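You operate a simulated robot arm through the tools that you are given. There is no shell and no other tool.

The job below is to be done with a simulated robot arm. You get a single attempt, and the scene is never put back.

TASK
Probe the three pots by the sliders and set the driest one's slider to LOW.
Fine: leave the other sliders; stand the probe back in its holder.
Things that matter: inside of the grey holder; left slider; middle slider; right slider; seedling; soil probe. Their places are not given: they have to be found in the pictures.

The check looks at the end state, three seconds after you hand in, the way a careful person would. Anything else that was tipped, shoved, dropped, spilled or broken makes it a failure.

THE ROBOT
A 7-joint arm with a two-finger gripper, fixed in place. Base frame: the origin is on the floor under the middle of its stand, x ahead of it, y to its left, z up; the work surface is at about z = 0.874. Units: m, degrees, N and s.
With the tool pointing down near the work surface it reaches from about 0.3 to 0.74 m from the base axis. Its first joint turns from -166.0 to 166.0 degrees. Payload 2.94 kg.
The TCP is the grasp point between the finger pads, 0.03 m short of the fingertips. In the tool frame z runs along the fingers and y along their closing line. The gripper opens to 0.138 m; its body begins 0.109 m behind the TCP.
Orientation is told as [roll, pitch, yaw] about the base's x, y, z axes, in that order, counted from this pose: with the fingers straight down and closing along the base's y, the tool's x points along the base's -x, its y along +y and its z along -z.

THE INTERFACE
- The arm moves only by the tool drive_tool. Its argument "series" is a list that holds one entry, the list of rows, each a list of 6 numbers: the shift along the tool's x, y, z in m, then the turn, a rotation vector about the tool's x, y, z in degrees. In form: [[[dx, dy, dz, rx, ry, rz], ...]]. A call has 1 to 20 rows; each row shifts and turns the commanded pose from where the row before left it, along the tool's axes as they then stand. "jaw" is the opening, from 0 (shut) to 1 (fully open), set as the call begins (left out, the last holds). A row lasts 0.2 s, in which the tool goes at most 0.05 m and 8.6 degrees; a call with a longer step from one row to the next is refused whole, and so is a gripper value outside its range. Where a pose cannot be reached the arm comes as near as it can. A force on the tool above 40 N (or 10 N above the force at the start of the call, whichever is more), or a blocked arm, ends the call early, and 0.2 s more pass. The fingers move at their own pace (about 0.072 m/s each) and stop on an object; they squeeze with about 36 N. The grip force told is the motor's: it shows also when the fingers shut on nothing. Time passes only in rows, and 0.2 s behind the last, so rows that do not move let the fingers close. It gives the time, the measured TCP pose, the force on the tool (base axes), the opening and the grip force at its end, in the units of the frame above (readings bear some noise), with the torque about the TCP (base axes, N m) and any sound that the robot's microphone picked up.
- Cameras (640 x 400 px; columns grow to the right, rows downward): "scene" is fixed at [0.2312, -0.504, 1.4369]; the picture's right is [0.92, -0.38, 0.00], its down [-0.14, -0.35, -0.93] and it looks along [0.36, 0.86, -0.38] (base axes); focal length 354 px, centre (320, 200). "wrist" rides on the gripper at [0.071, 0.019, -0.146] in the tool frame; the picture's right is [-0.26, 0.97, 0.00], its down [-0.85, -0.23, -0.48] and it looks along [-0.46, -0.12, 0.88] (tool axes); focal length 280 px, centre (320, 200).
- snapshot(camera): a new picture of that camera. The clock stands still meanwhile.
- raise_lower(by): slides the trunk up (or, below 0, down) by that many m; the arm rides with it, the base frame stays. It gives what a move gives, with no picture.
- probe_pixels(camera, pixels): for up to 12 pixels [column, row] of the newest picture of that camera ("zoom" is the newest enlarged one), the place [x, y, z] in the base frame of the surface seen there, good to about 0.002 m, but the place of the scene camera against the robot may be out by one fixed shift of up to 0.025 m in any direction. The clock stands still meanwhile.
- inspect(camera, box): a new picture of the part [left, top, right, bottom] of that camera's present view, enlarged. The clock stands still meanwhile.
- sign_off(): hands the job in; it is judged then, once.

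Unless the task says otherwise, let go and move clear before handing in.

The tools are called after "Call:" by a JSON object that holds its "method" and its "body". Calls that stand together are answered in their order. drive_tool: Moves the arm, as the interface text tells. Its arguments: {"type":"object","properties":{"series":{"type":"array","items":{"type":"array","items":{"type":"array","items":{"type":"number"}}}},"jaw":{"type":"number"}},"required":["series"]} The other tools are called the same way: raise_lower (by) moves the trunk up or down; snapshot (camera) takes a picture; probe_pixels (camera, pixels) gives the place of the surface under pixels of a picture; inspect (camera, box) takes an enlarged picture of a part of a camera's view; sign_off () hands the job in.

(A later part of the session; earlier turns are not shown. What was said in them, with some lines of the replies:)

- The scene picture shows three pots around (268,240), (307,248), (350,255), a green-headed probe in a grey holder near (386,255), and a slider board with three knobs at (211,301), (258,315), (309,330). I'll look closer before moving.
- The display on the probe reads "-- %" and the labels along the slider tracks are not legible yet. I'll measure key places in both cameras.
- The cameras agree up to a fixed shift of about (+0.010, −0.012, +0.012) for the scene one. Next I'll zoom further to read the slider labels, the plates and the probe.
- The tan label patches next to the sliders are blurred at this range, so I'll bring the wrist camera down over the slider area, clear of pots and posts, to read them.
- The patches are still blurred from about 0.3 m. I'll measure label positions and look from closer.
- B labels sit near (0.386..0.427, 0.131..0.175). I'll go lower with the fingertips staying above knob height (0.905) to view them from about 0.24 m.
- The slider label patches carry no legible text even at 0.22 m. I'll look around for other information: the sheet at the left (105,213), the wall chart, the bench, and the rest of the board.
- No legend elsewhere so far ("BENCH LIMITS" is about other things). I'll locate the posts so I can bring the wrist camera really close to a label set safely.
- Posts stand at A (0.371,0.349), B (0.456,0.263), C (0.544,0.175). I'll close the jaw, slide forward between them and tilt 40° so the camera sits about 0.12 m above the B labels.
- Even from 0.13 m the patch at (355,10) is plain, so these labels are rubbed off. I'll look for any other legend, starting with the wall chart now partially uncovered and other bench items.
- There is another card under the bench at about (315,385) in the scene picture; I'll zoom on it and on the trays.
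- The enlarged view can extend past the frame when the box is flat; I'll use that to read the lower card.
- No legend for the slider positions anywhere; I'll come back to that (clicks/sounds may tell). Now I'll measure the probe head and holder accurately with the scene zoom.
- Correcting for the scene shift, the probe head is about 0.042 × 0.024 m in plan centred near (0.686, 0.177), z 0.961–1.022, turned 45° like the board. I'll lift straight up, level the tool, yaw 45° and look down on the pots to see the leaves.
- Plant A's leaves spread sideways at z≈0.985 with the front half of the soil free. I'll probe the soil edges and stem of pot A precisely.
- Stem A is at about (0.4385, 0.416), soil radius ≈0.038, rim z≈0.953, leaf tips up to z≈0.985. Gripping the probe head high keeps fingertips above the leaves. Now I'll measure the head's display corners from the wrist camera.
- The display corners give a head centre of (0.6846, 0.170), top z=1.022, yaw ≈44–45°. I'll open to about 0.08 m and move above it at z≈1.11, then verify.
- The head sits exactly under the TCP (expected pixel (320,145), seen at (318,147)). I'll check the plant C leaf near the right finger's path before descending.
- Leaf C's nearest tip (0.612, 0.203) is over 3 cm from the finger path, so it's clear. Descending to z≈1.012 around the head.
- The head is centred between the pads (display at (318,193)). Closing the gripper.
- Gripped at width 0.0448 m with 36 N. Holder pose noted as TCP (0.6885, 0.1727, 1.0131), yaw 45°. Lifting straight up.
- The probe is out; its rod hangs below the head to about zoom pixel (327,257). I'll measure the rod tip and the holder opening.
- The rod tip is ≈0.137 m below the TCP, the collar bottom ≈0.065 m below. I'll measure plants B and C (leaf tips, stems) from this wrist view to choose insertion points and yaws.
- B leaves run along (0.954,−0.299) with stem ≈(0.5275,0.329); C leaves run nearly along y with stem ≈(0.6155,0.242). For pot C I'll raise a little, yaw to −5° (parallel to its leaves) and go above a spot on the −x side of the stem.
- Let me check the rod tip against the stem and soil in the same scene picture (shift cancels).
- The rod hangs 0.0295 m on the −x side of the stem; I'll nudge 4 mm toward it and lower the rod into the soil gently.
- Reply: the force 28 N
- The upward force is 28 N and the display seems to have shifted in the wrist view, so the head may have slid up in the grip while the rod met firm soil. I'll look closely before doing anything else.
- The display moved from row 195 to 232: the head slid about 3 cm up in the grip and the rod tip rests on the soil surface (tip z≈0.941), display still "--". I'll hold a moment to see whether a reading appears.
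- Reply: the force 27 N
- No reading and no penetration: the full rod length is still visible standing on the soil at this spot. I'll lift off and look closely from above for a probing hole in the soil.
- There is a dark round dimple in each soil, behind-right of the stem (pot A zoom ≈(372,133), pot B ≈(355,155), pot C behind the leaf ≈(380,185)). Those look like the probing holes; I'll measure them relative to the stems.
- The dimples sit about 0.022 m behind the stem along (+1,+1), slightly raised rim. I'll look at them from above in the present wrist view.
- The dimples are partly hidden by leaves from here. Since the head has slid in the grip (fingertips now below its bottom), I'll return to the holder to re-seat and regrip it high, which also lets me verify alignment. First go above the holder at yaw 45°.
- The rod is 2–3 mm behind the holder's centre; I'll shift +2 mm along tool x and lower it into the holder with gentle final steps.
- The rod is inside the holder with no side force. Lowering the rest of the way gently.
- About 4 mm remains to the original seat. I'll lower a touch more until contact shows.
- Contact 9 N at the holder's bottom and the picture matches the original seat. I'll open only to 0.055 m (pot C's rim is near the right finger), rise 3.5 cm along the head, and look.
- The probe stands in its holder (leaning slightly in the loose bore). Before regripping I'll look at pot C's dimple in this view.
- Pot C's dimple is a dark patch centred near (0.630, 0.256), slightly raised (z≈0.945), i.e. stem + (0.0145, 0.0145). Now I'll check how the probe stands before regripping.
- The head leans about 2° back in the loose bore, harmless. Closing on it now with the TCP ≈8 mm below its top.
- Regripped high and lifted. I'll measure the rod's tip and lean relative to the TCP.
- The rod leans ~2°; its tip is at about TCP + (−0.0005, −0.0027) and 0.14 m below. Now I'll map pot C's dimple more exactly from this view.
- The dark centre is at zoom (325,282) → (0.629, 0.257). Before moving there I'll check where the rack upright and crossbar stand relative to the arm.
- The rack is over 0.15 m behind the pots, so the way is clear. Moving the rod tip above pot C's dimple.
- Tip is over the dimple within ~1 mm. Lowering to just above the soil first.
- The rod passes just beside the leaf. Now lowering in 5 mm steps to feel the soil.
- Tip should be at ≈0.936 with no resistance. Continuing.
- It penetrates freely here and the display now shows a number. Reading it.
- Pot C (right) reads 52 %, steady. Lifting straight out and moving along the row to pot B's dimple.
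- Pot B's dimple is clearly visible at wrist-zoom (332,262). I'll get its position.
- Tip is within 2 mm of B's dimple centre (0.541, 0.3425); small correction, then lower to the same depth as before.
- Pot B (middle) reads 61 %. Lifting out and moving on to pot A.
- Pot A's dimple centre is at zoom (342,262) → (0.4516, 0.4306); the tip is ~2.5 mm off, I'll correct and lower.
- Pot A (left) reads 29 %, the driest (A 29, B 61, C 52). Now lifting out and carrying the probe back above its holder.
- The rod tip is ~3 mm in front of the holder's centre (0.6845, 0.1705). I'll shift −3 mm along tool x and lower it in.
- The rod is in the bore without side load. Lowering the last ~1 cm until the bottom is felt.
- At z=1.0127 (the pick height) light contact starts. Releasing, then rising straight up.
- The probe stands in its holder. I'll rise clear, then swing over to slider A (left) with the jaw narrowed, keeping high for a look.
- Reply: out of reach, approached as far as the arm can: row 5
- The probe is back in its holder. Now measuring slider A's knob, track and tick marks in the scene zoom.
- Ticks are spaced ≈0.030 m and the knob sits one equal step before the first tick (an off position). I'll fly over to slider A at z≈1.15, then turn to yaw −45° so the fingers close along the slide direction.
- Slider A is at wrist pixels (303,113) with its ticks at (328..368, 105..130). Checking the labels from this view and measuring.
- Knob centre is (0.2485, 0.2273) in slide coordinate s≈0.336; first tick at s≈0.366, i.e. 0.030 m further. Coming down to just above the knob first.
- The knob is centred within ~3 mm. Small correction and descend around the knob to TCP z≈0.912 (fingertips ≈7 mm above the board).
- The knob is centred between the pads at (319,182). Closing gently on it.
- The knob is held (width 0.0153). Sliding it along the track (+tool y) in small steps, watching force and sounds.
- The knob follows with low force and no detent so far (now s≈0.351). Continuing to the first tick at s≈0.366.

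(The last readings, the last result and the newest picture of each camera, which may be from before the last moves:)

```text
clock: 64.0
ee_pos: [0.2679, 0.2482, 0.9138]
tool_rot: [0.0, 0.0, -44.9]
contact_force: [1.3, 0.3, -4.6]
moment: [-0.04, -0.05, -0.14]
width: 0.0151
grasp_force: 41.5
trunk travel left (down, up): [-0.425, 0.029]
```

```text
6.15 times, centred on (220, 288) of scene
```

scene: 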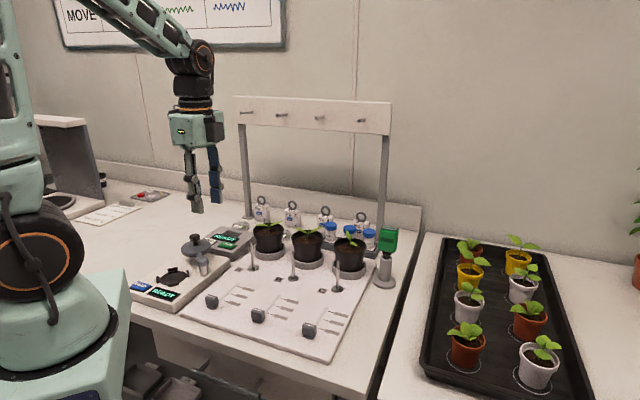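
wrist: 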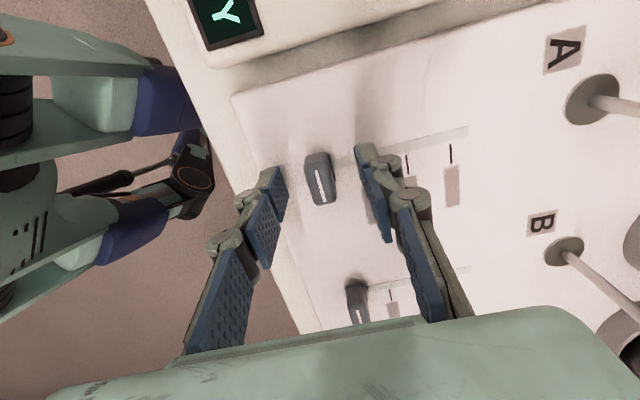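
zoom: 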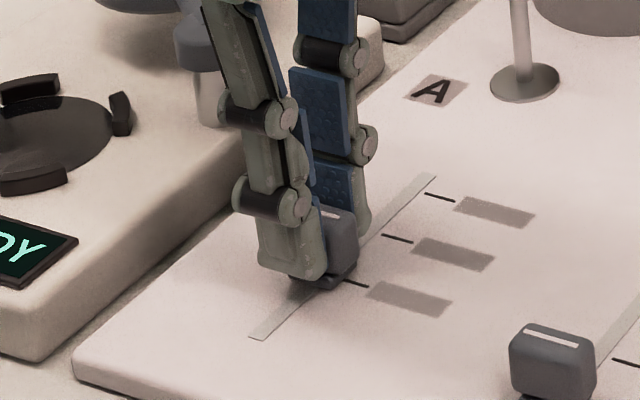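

The knob now sits at the first tick (TCP s≈0.365; tick at zoom (345–370,283) beside the knob base in the scene view). I'll open the fingers and rise straight up, then verify alignment.

Call:
{"method": "drive_tool", "body": {"series": [[[0, 0, 0, 0, 0, 0], [0, 0, 0, 0, 0, 0], [0, 0, -0.02, 0, 0, 0], [0, 0, -0.03, 0, 0, 0], [0, 0, -0.04, 0, 0, 0], [0, 0, 0, 0, 0, 0]]], "jaw": 0.36}}

Call:
{"method": "snapshot", "body": {"camera": "wrist"}}

Call:
{"method": "inspect", "body": {"camera": "wrist", "box": [270, 90, 400, 180]}}

```text
clock: 65.4
ee_pos: [0.2665, 0.2476, 1.0045]
tool_rot: [0.0, 0.0, -44.8]
contact_force: [-0.3, -1.1, -0.4]
moment: [0.04, 0.01, 0.02]
width: 0.0494
grasp_force: 0.1
trunk travel left (down, up): [-0.425, 0.029]
```

```text
taken
```

wrist: 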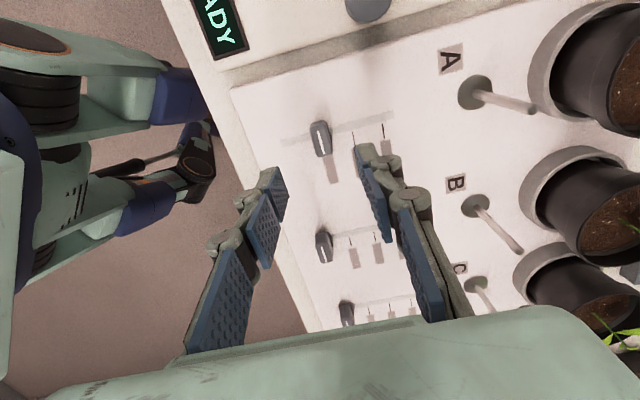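

```text
4.44 times, centred on (335, 135) of wrist
```

zoom: 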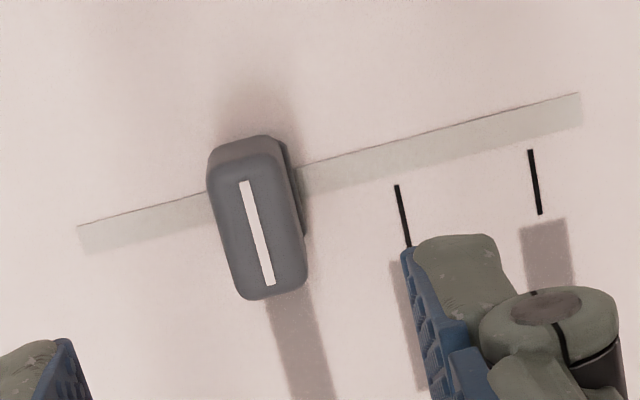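

Call:
{"method": "probe_pixels", "body": {"camera": "zoom", "pixels": [[257, 233], [246, 190], [269, 278], [402, 215], [534, 180], [272, 320], [318, 320], [285, 370], [328, 370], [295, 320], [307, 370], [90, 240]]}}

Call:
{"method": "inspect", "body": {"camera": "scene", "box": [190, 265, 260, 315]}}

```text
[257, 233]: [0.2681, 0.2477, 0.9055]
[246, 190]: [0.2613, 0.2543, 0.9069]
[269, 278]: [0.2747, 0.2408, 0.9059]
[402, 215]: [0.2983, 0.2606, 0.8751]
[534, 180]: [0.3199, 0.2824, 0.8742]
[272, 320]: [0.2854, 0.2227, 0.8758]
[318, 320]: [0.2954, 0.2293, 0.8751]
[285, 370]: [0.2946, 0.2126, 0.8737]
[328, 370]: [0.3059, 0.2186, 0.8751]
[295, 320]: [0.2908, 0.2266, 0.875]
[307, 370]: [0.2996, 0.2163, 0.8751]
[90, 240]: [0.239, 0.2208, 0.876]
```

```text
8.00 times, centred on (225, 290) of scene
```

zoom: 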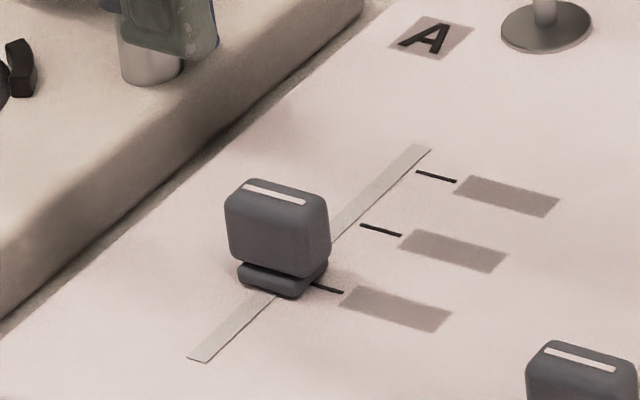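

The knob line is at s=0.3646 and the first tick/label centre at s≈0.365, aligned within 1 mm. I'll take one more very tight look at the labels in case text can be made out.

Call:
{"method": "inspect", "body": {"camera": "scene", "box": [231, 294, 249, 305]}}

Call:
{"method": "inspect", "body": {"camera": "scene", "box": [240, 284, 260, 296]}}

Call:
{"method": "inspect", "body": {"camera": "wrist", "box": [318, 155, 345, 190]}}

Call:
{"method": "inspect", "body": {"camera": "scene", "box": [330, 308, 350, 320]}}

```text
16.00 times, centred on (240, 300) of scene
```

zoom: 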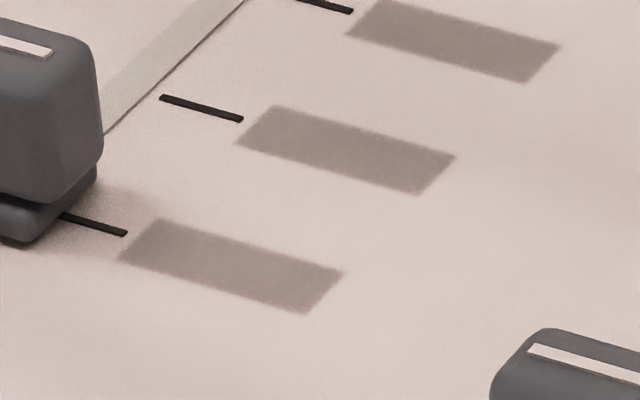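

```text
16.00 times, centred on (250, 290) of scene
```

zoom: 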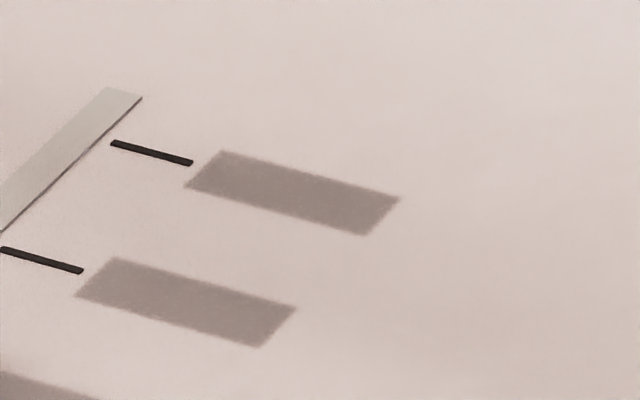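

```text
11.43 times, centred on (332, 172) of wrist
```

zoom: 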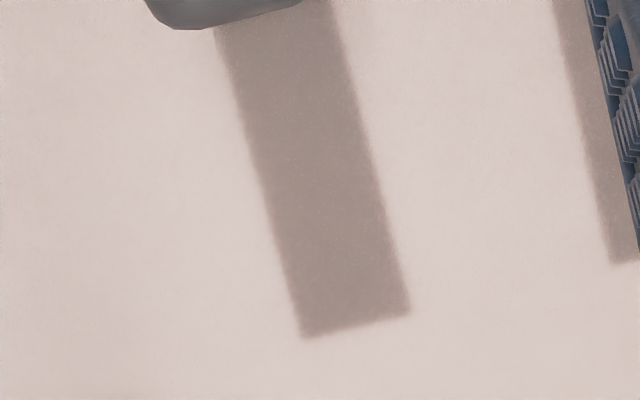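

```text
16.00 times, centred on (340, 314) of scene
```

zoom: 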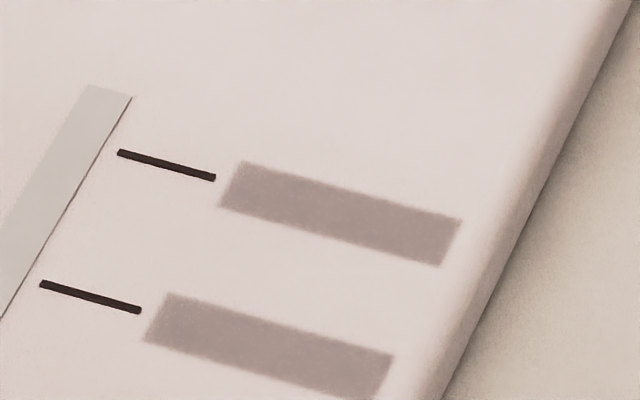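

The label patches are blank at any zoom. To be thorough I'll survey outside the normal frame for any legend about the sliders.

Call:
{"method": "inspect", "body": {"camera": "scene", "box": [0, 0, 2, 400]}}

Call:
{"method": "inspect", "body": {"camera": "scene", "box": [638, 0, 640, 400]}}

Call:
{"method": "inspect", "body": {"camera": "scene", "box": [0, 398, 640, 400]}}

Call:
{"method": "inspect", "body": {"camera": "scene", "box": [0, 0, 640, 2]}}

```text
1.00 times, centred on (1, 200) of scene (not enlarged: the box is as wide or as high as the picture)
```

zoom: 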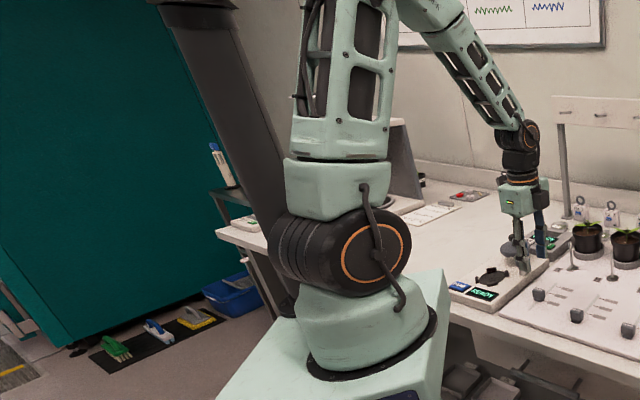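

```text
1.00 times, centred on (639, 200) of scene (not enlarged: the box is as wide or as high as the picture)
```

zoom: 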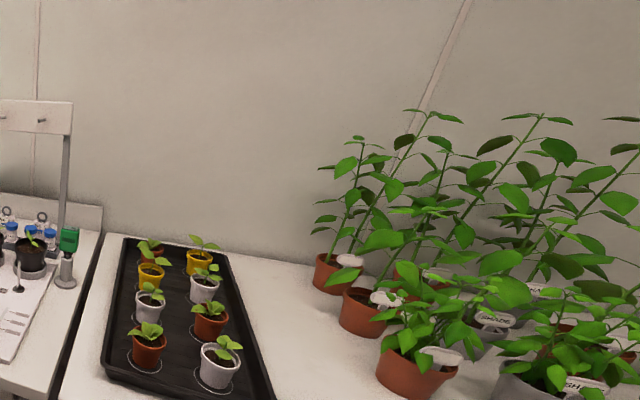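

```text
1.00 times, centred on (320, 399) of scene (not enlarged: the box is as wide or as high as the picture)
```

zoom: 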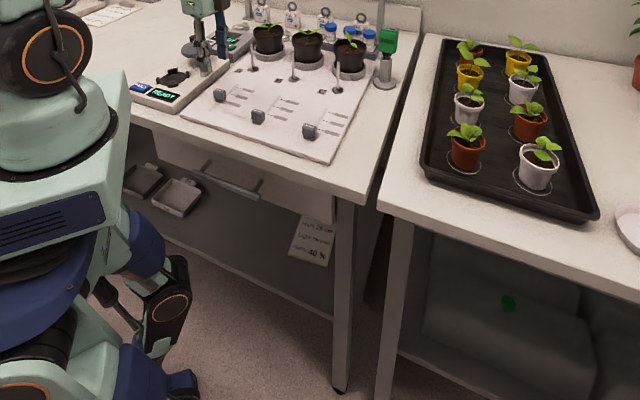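

```text
1.00 times, centred on (320, 1) of scene (not enlarged: the box is as wide or as high as the picture)
```

zoom: 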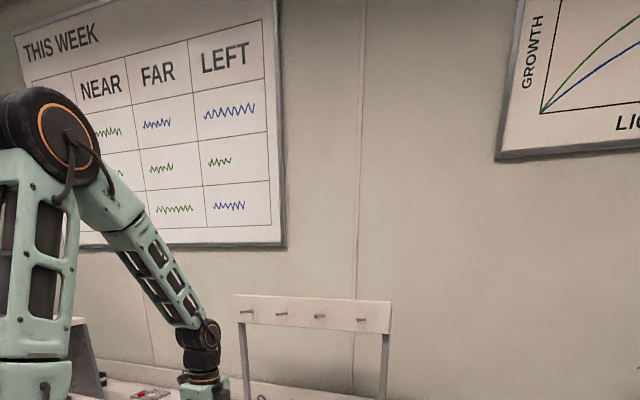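

No slider legend exists anywhere visible. I'll check whether anything on the board responded to the knob (e.g. post A or pot A), comparing with the first picture.

Call:
{"method": "inspect", "body": {"camera": "scene", "box": [180, 180, 420, 330]}}

Call:
{"method": "inspect", "body": {"camera": "wrist", "box": [430, 30, 560, 130]}}

```text
2.67 times, centred on (300, 255) of scene
```

zoom: 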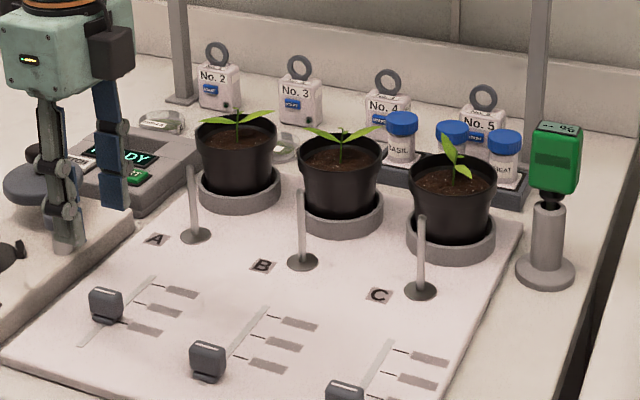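

```text
4.00 times, centred on (495, 80) of wrist
```

zoom: 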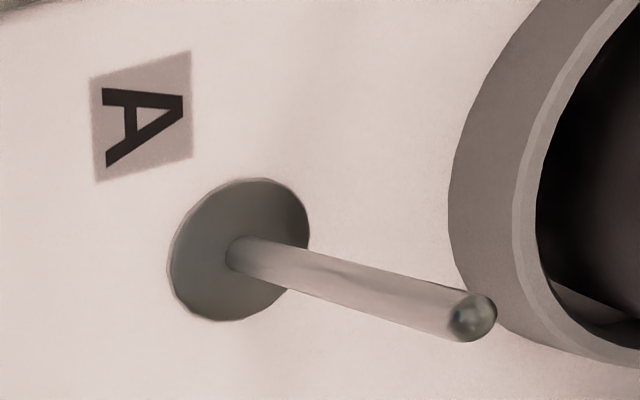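

Each post has a rounded glassy tip (zoom (472,315)) — possibly an indicator. I'll compare the tips of all three posts.

Call:
{"method": "inspect", "body": {"camera": "scene", "box": [240, 235, 265, 250]}}

Call:
{"method": "inspect", "body": {"camera": "scene", "box": [280, 245, 305, 260]}}

Call:
{"method": "inspect", "body": {"camera": "scene", "box": [325, 255, 350, 270]}}

Call:
{"method": "inspect", "body": {"camera": "wrist", "box": [500, 90, 545, 125]}}

Call:
{"method": "inspect", "body": {"camera": "wrist", "box": [500, 230, 545, 265]}}

```text
16.00 times, centred on (252, 242) of scene
```

zoom: 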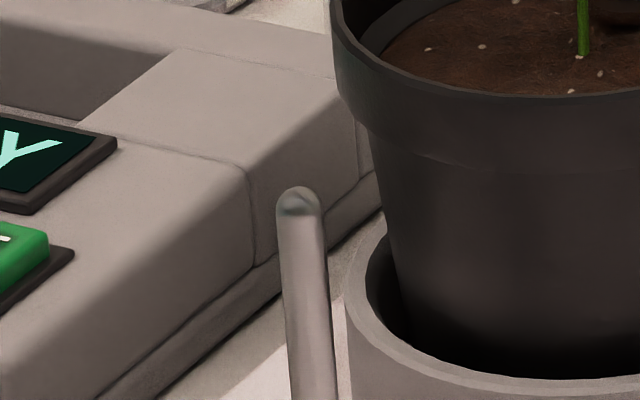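

```text
16.00 times, centred on (292, 252) of scene
```

zoom: 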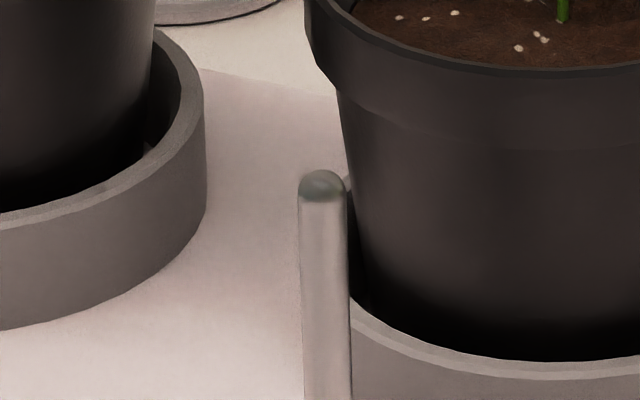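

```text
16.00 times, centred on (338, 262) of scene
```

zoom: 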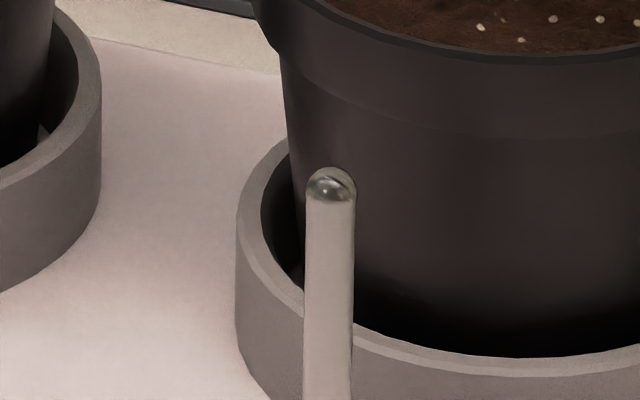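

```text
11.43 times, centred on (522, 108) of wrist
```

zoom: 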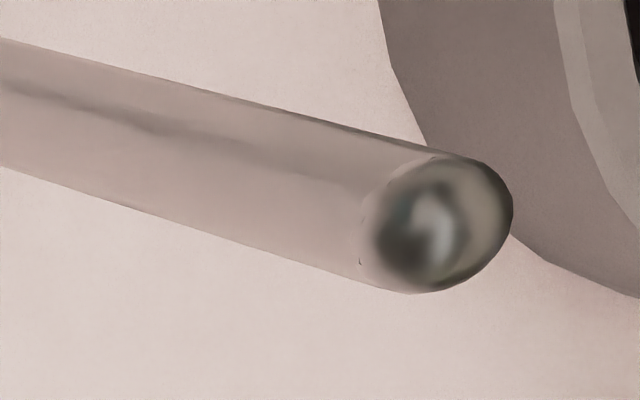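

```text
11.43 times, centred on (522, 248) of wrist
```

zoom: 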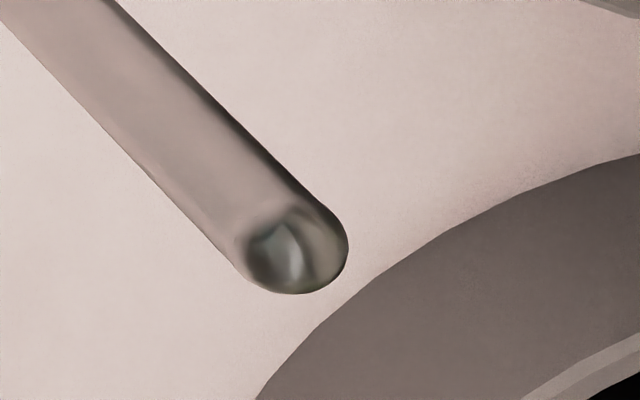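

The posts are plain polished rods, so nothing contradicts the natural order: rest (off) → first mark = LOW. I'll move the arm up clear and check the final state.

Call:
{"method": "drive_tool", "body": {"series": [[[0, 0, -0.04, 0, 0, 0], [0, 0, -0.04, 0, 0, 0], [0, 0, -0.04, 0, 0, 0], [0, 0, -0.03, 0, 0, 0], [0, 0, 0, 0, 0, 0]]]}}

Call:
{"method": "snapshot", "body": {"camera": "scene"}}

Call:
{"method": "inspect", "body": {"camera": "wrist", "box": [270, 60, 420, 280]}}

Call:
{"method": "inspect", "body": {"camera": "scene", "box": [190, 210, 420, 350]}}

```text
clock: 66.6
ee_pos: [0.2682, 0.2474, 1.154]
tool_rot: [-0.5, -0.1, -44.8]
contact_force: [-0.1, -0.5, -0.3]
moment: [-0.01, 0.01, 0.02]
width: 0.0498
grasp_force: 0.0
trunk travel left (down, up): [-0.425, 0.029]
```

```text
taken
```

scene: 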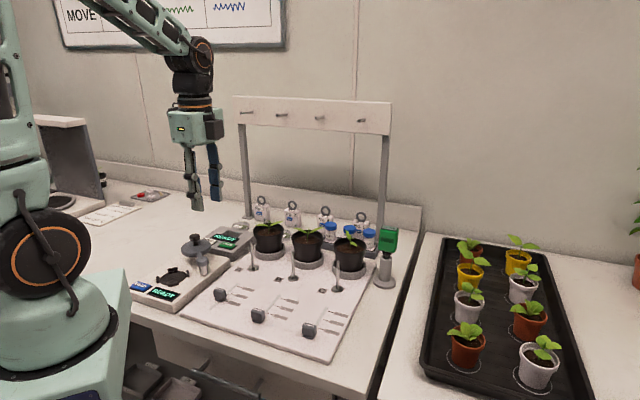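

```text
1.82 times, centred on (345, 170) of wrist
```

zoom: 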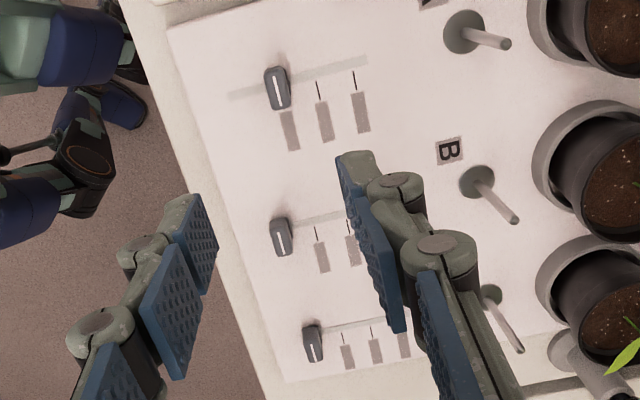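

```text
2.78 times, centred on (305, 280) of scene
```

zoom: 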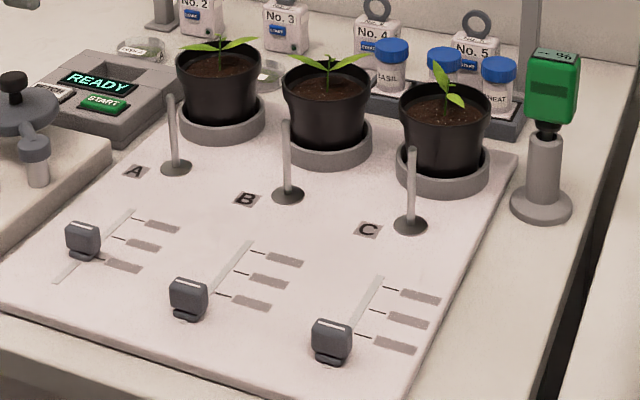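

Everything is in place: the left knob stands on the first mark, the middle and right knobs are untouched, and the pots and seedlings are undisturbed. The probe stands in its holder and the arm is clear. Handing in.

Call:
{"method": "sign_off", "body": {}}

```text
The job is handed in.
```

I probed the three pots and moved the left slider, which belongs to the driest pot, to its first mark. That this mark is LOW is my assumption. The job is handed in, and I haven't seen how it was judged.

| Pot | Slider | Reading |
|---|---|---|
| A | left | **29 %** (driest) |
| B | middle | 61 % |
| C | right | 52 % |

- **LOW is inferred:** the label patches beside all three sliders are blank, even from about 0.13 m, and I found no legend anywhere else in view. I took the first mark after the knob's rest position as LOW, the usual order. No sound or click confirmed it.
- **Slider position:** the left knob sits within about 1 mm of that first mark. I did not touch the middle and right sliders.
- **Probe:** it is back in the grey holder, leaning slightly in the loose hole.
- **First try at pot C:** the probe pressed on firm soil with about 28 N and slid in the grip without going in. I re-seated it in the holder, gripped it again and used the soft dimple behind each stem, where it went in freely.
- **Everything else:** the pots and seedlings look undisturbed in the final pictures.
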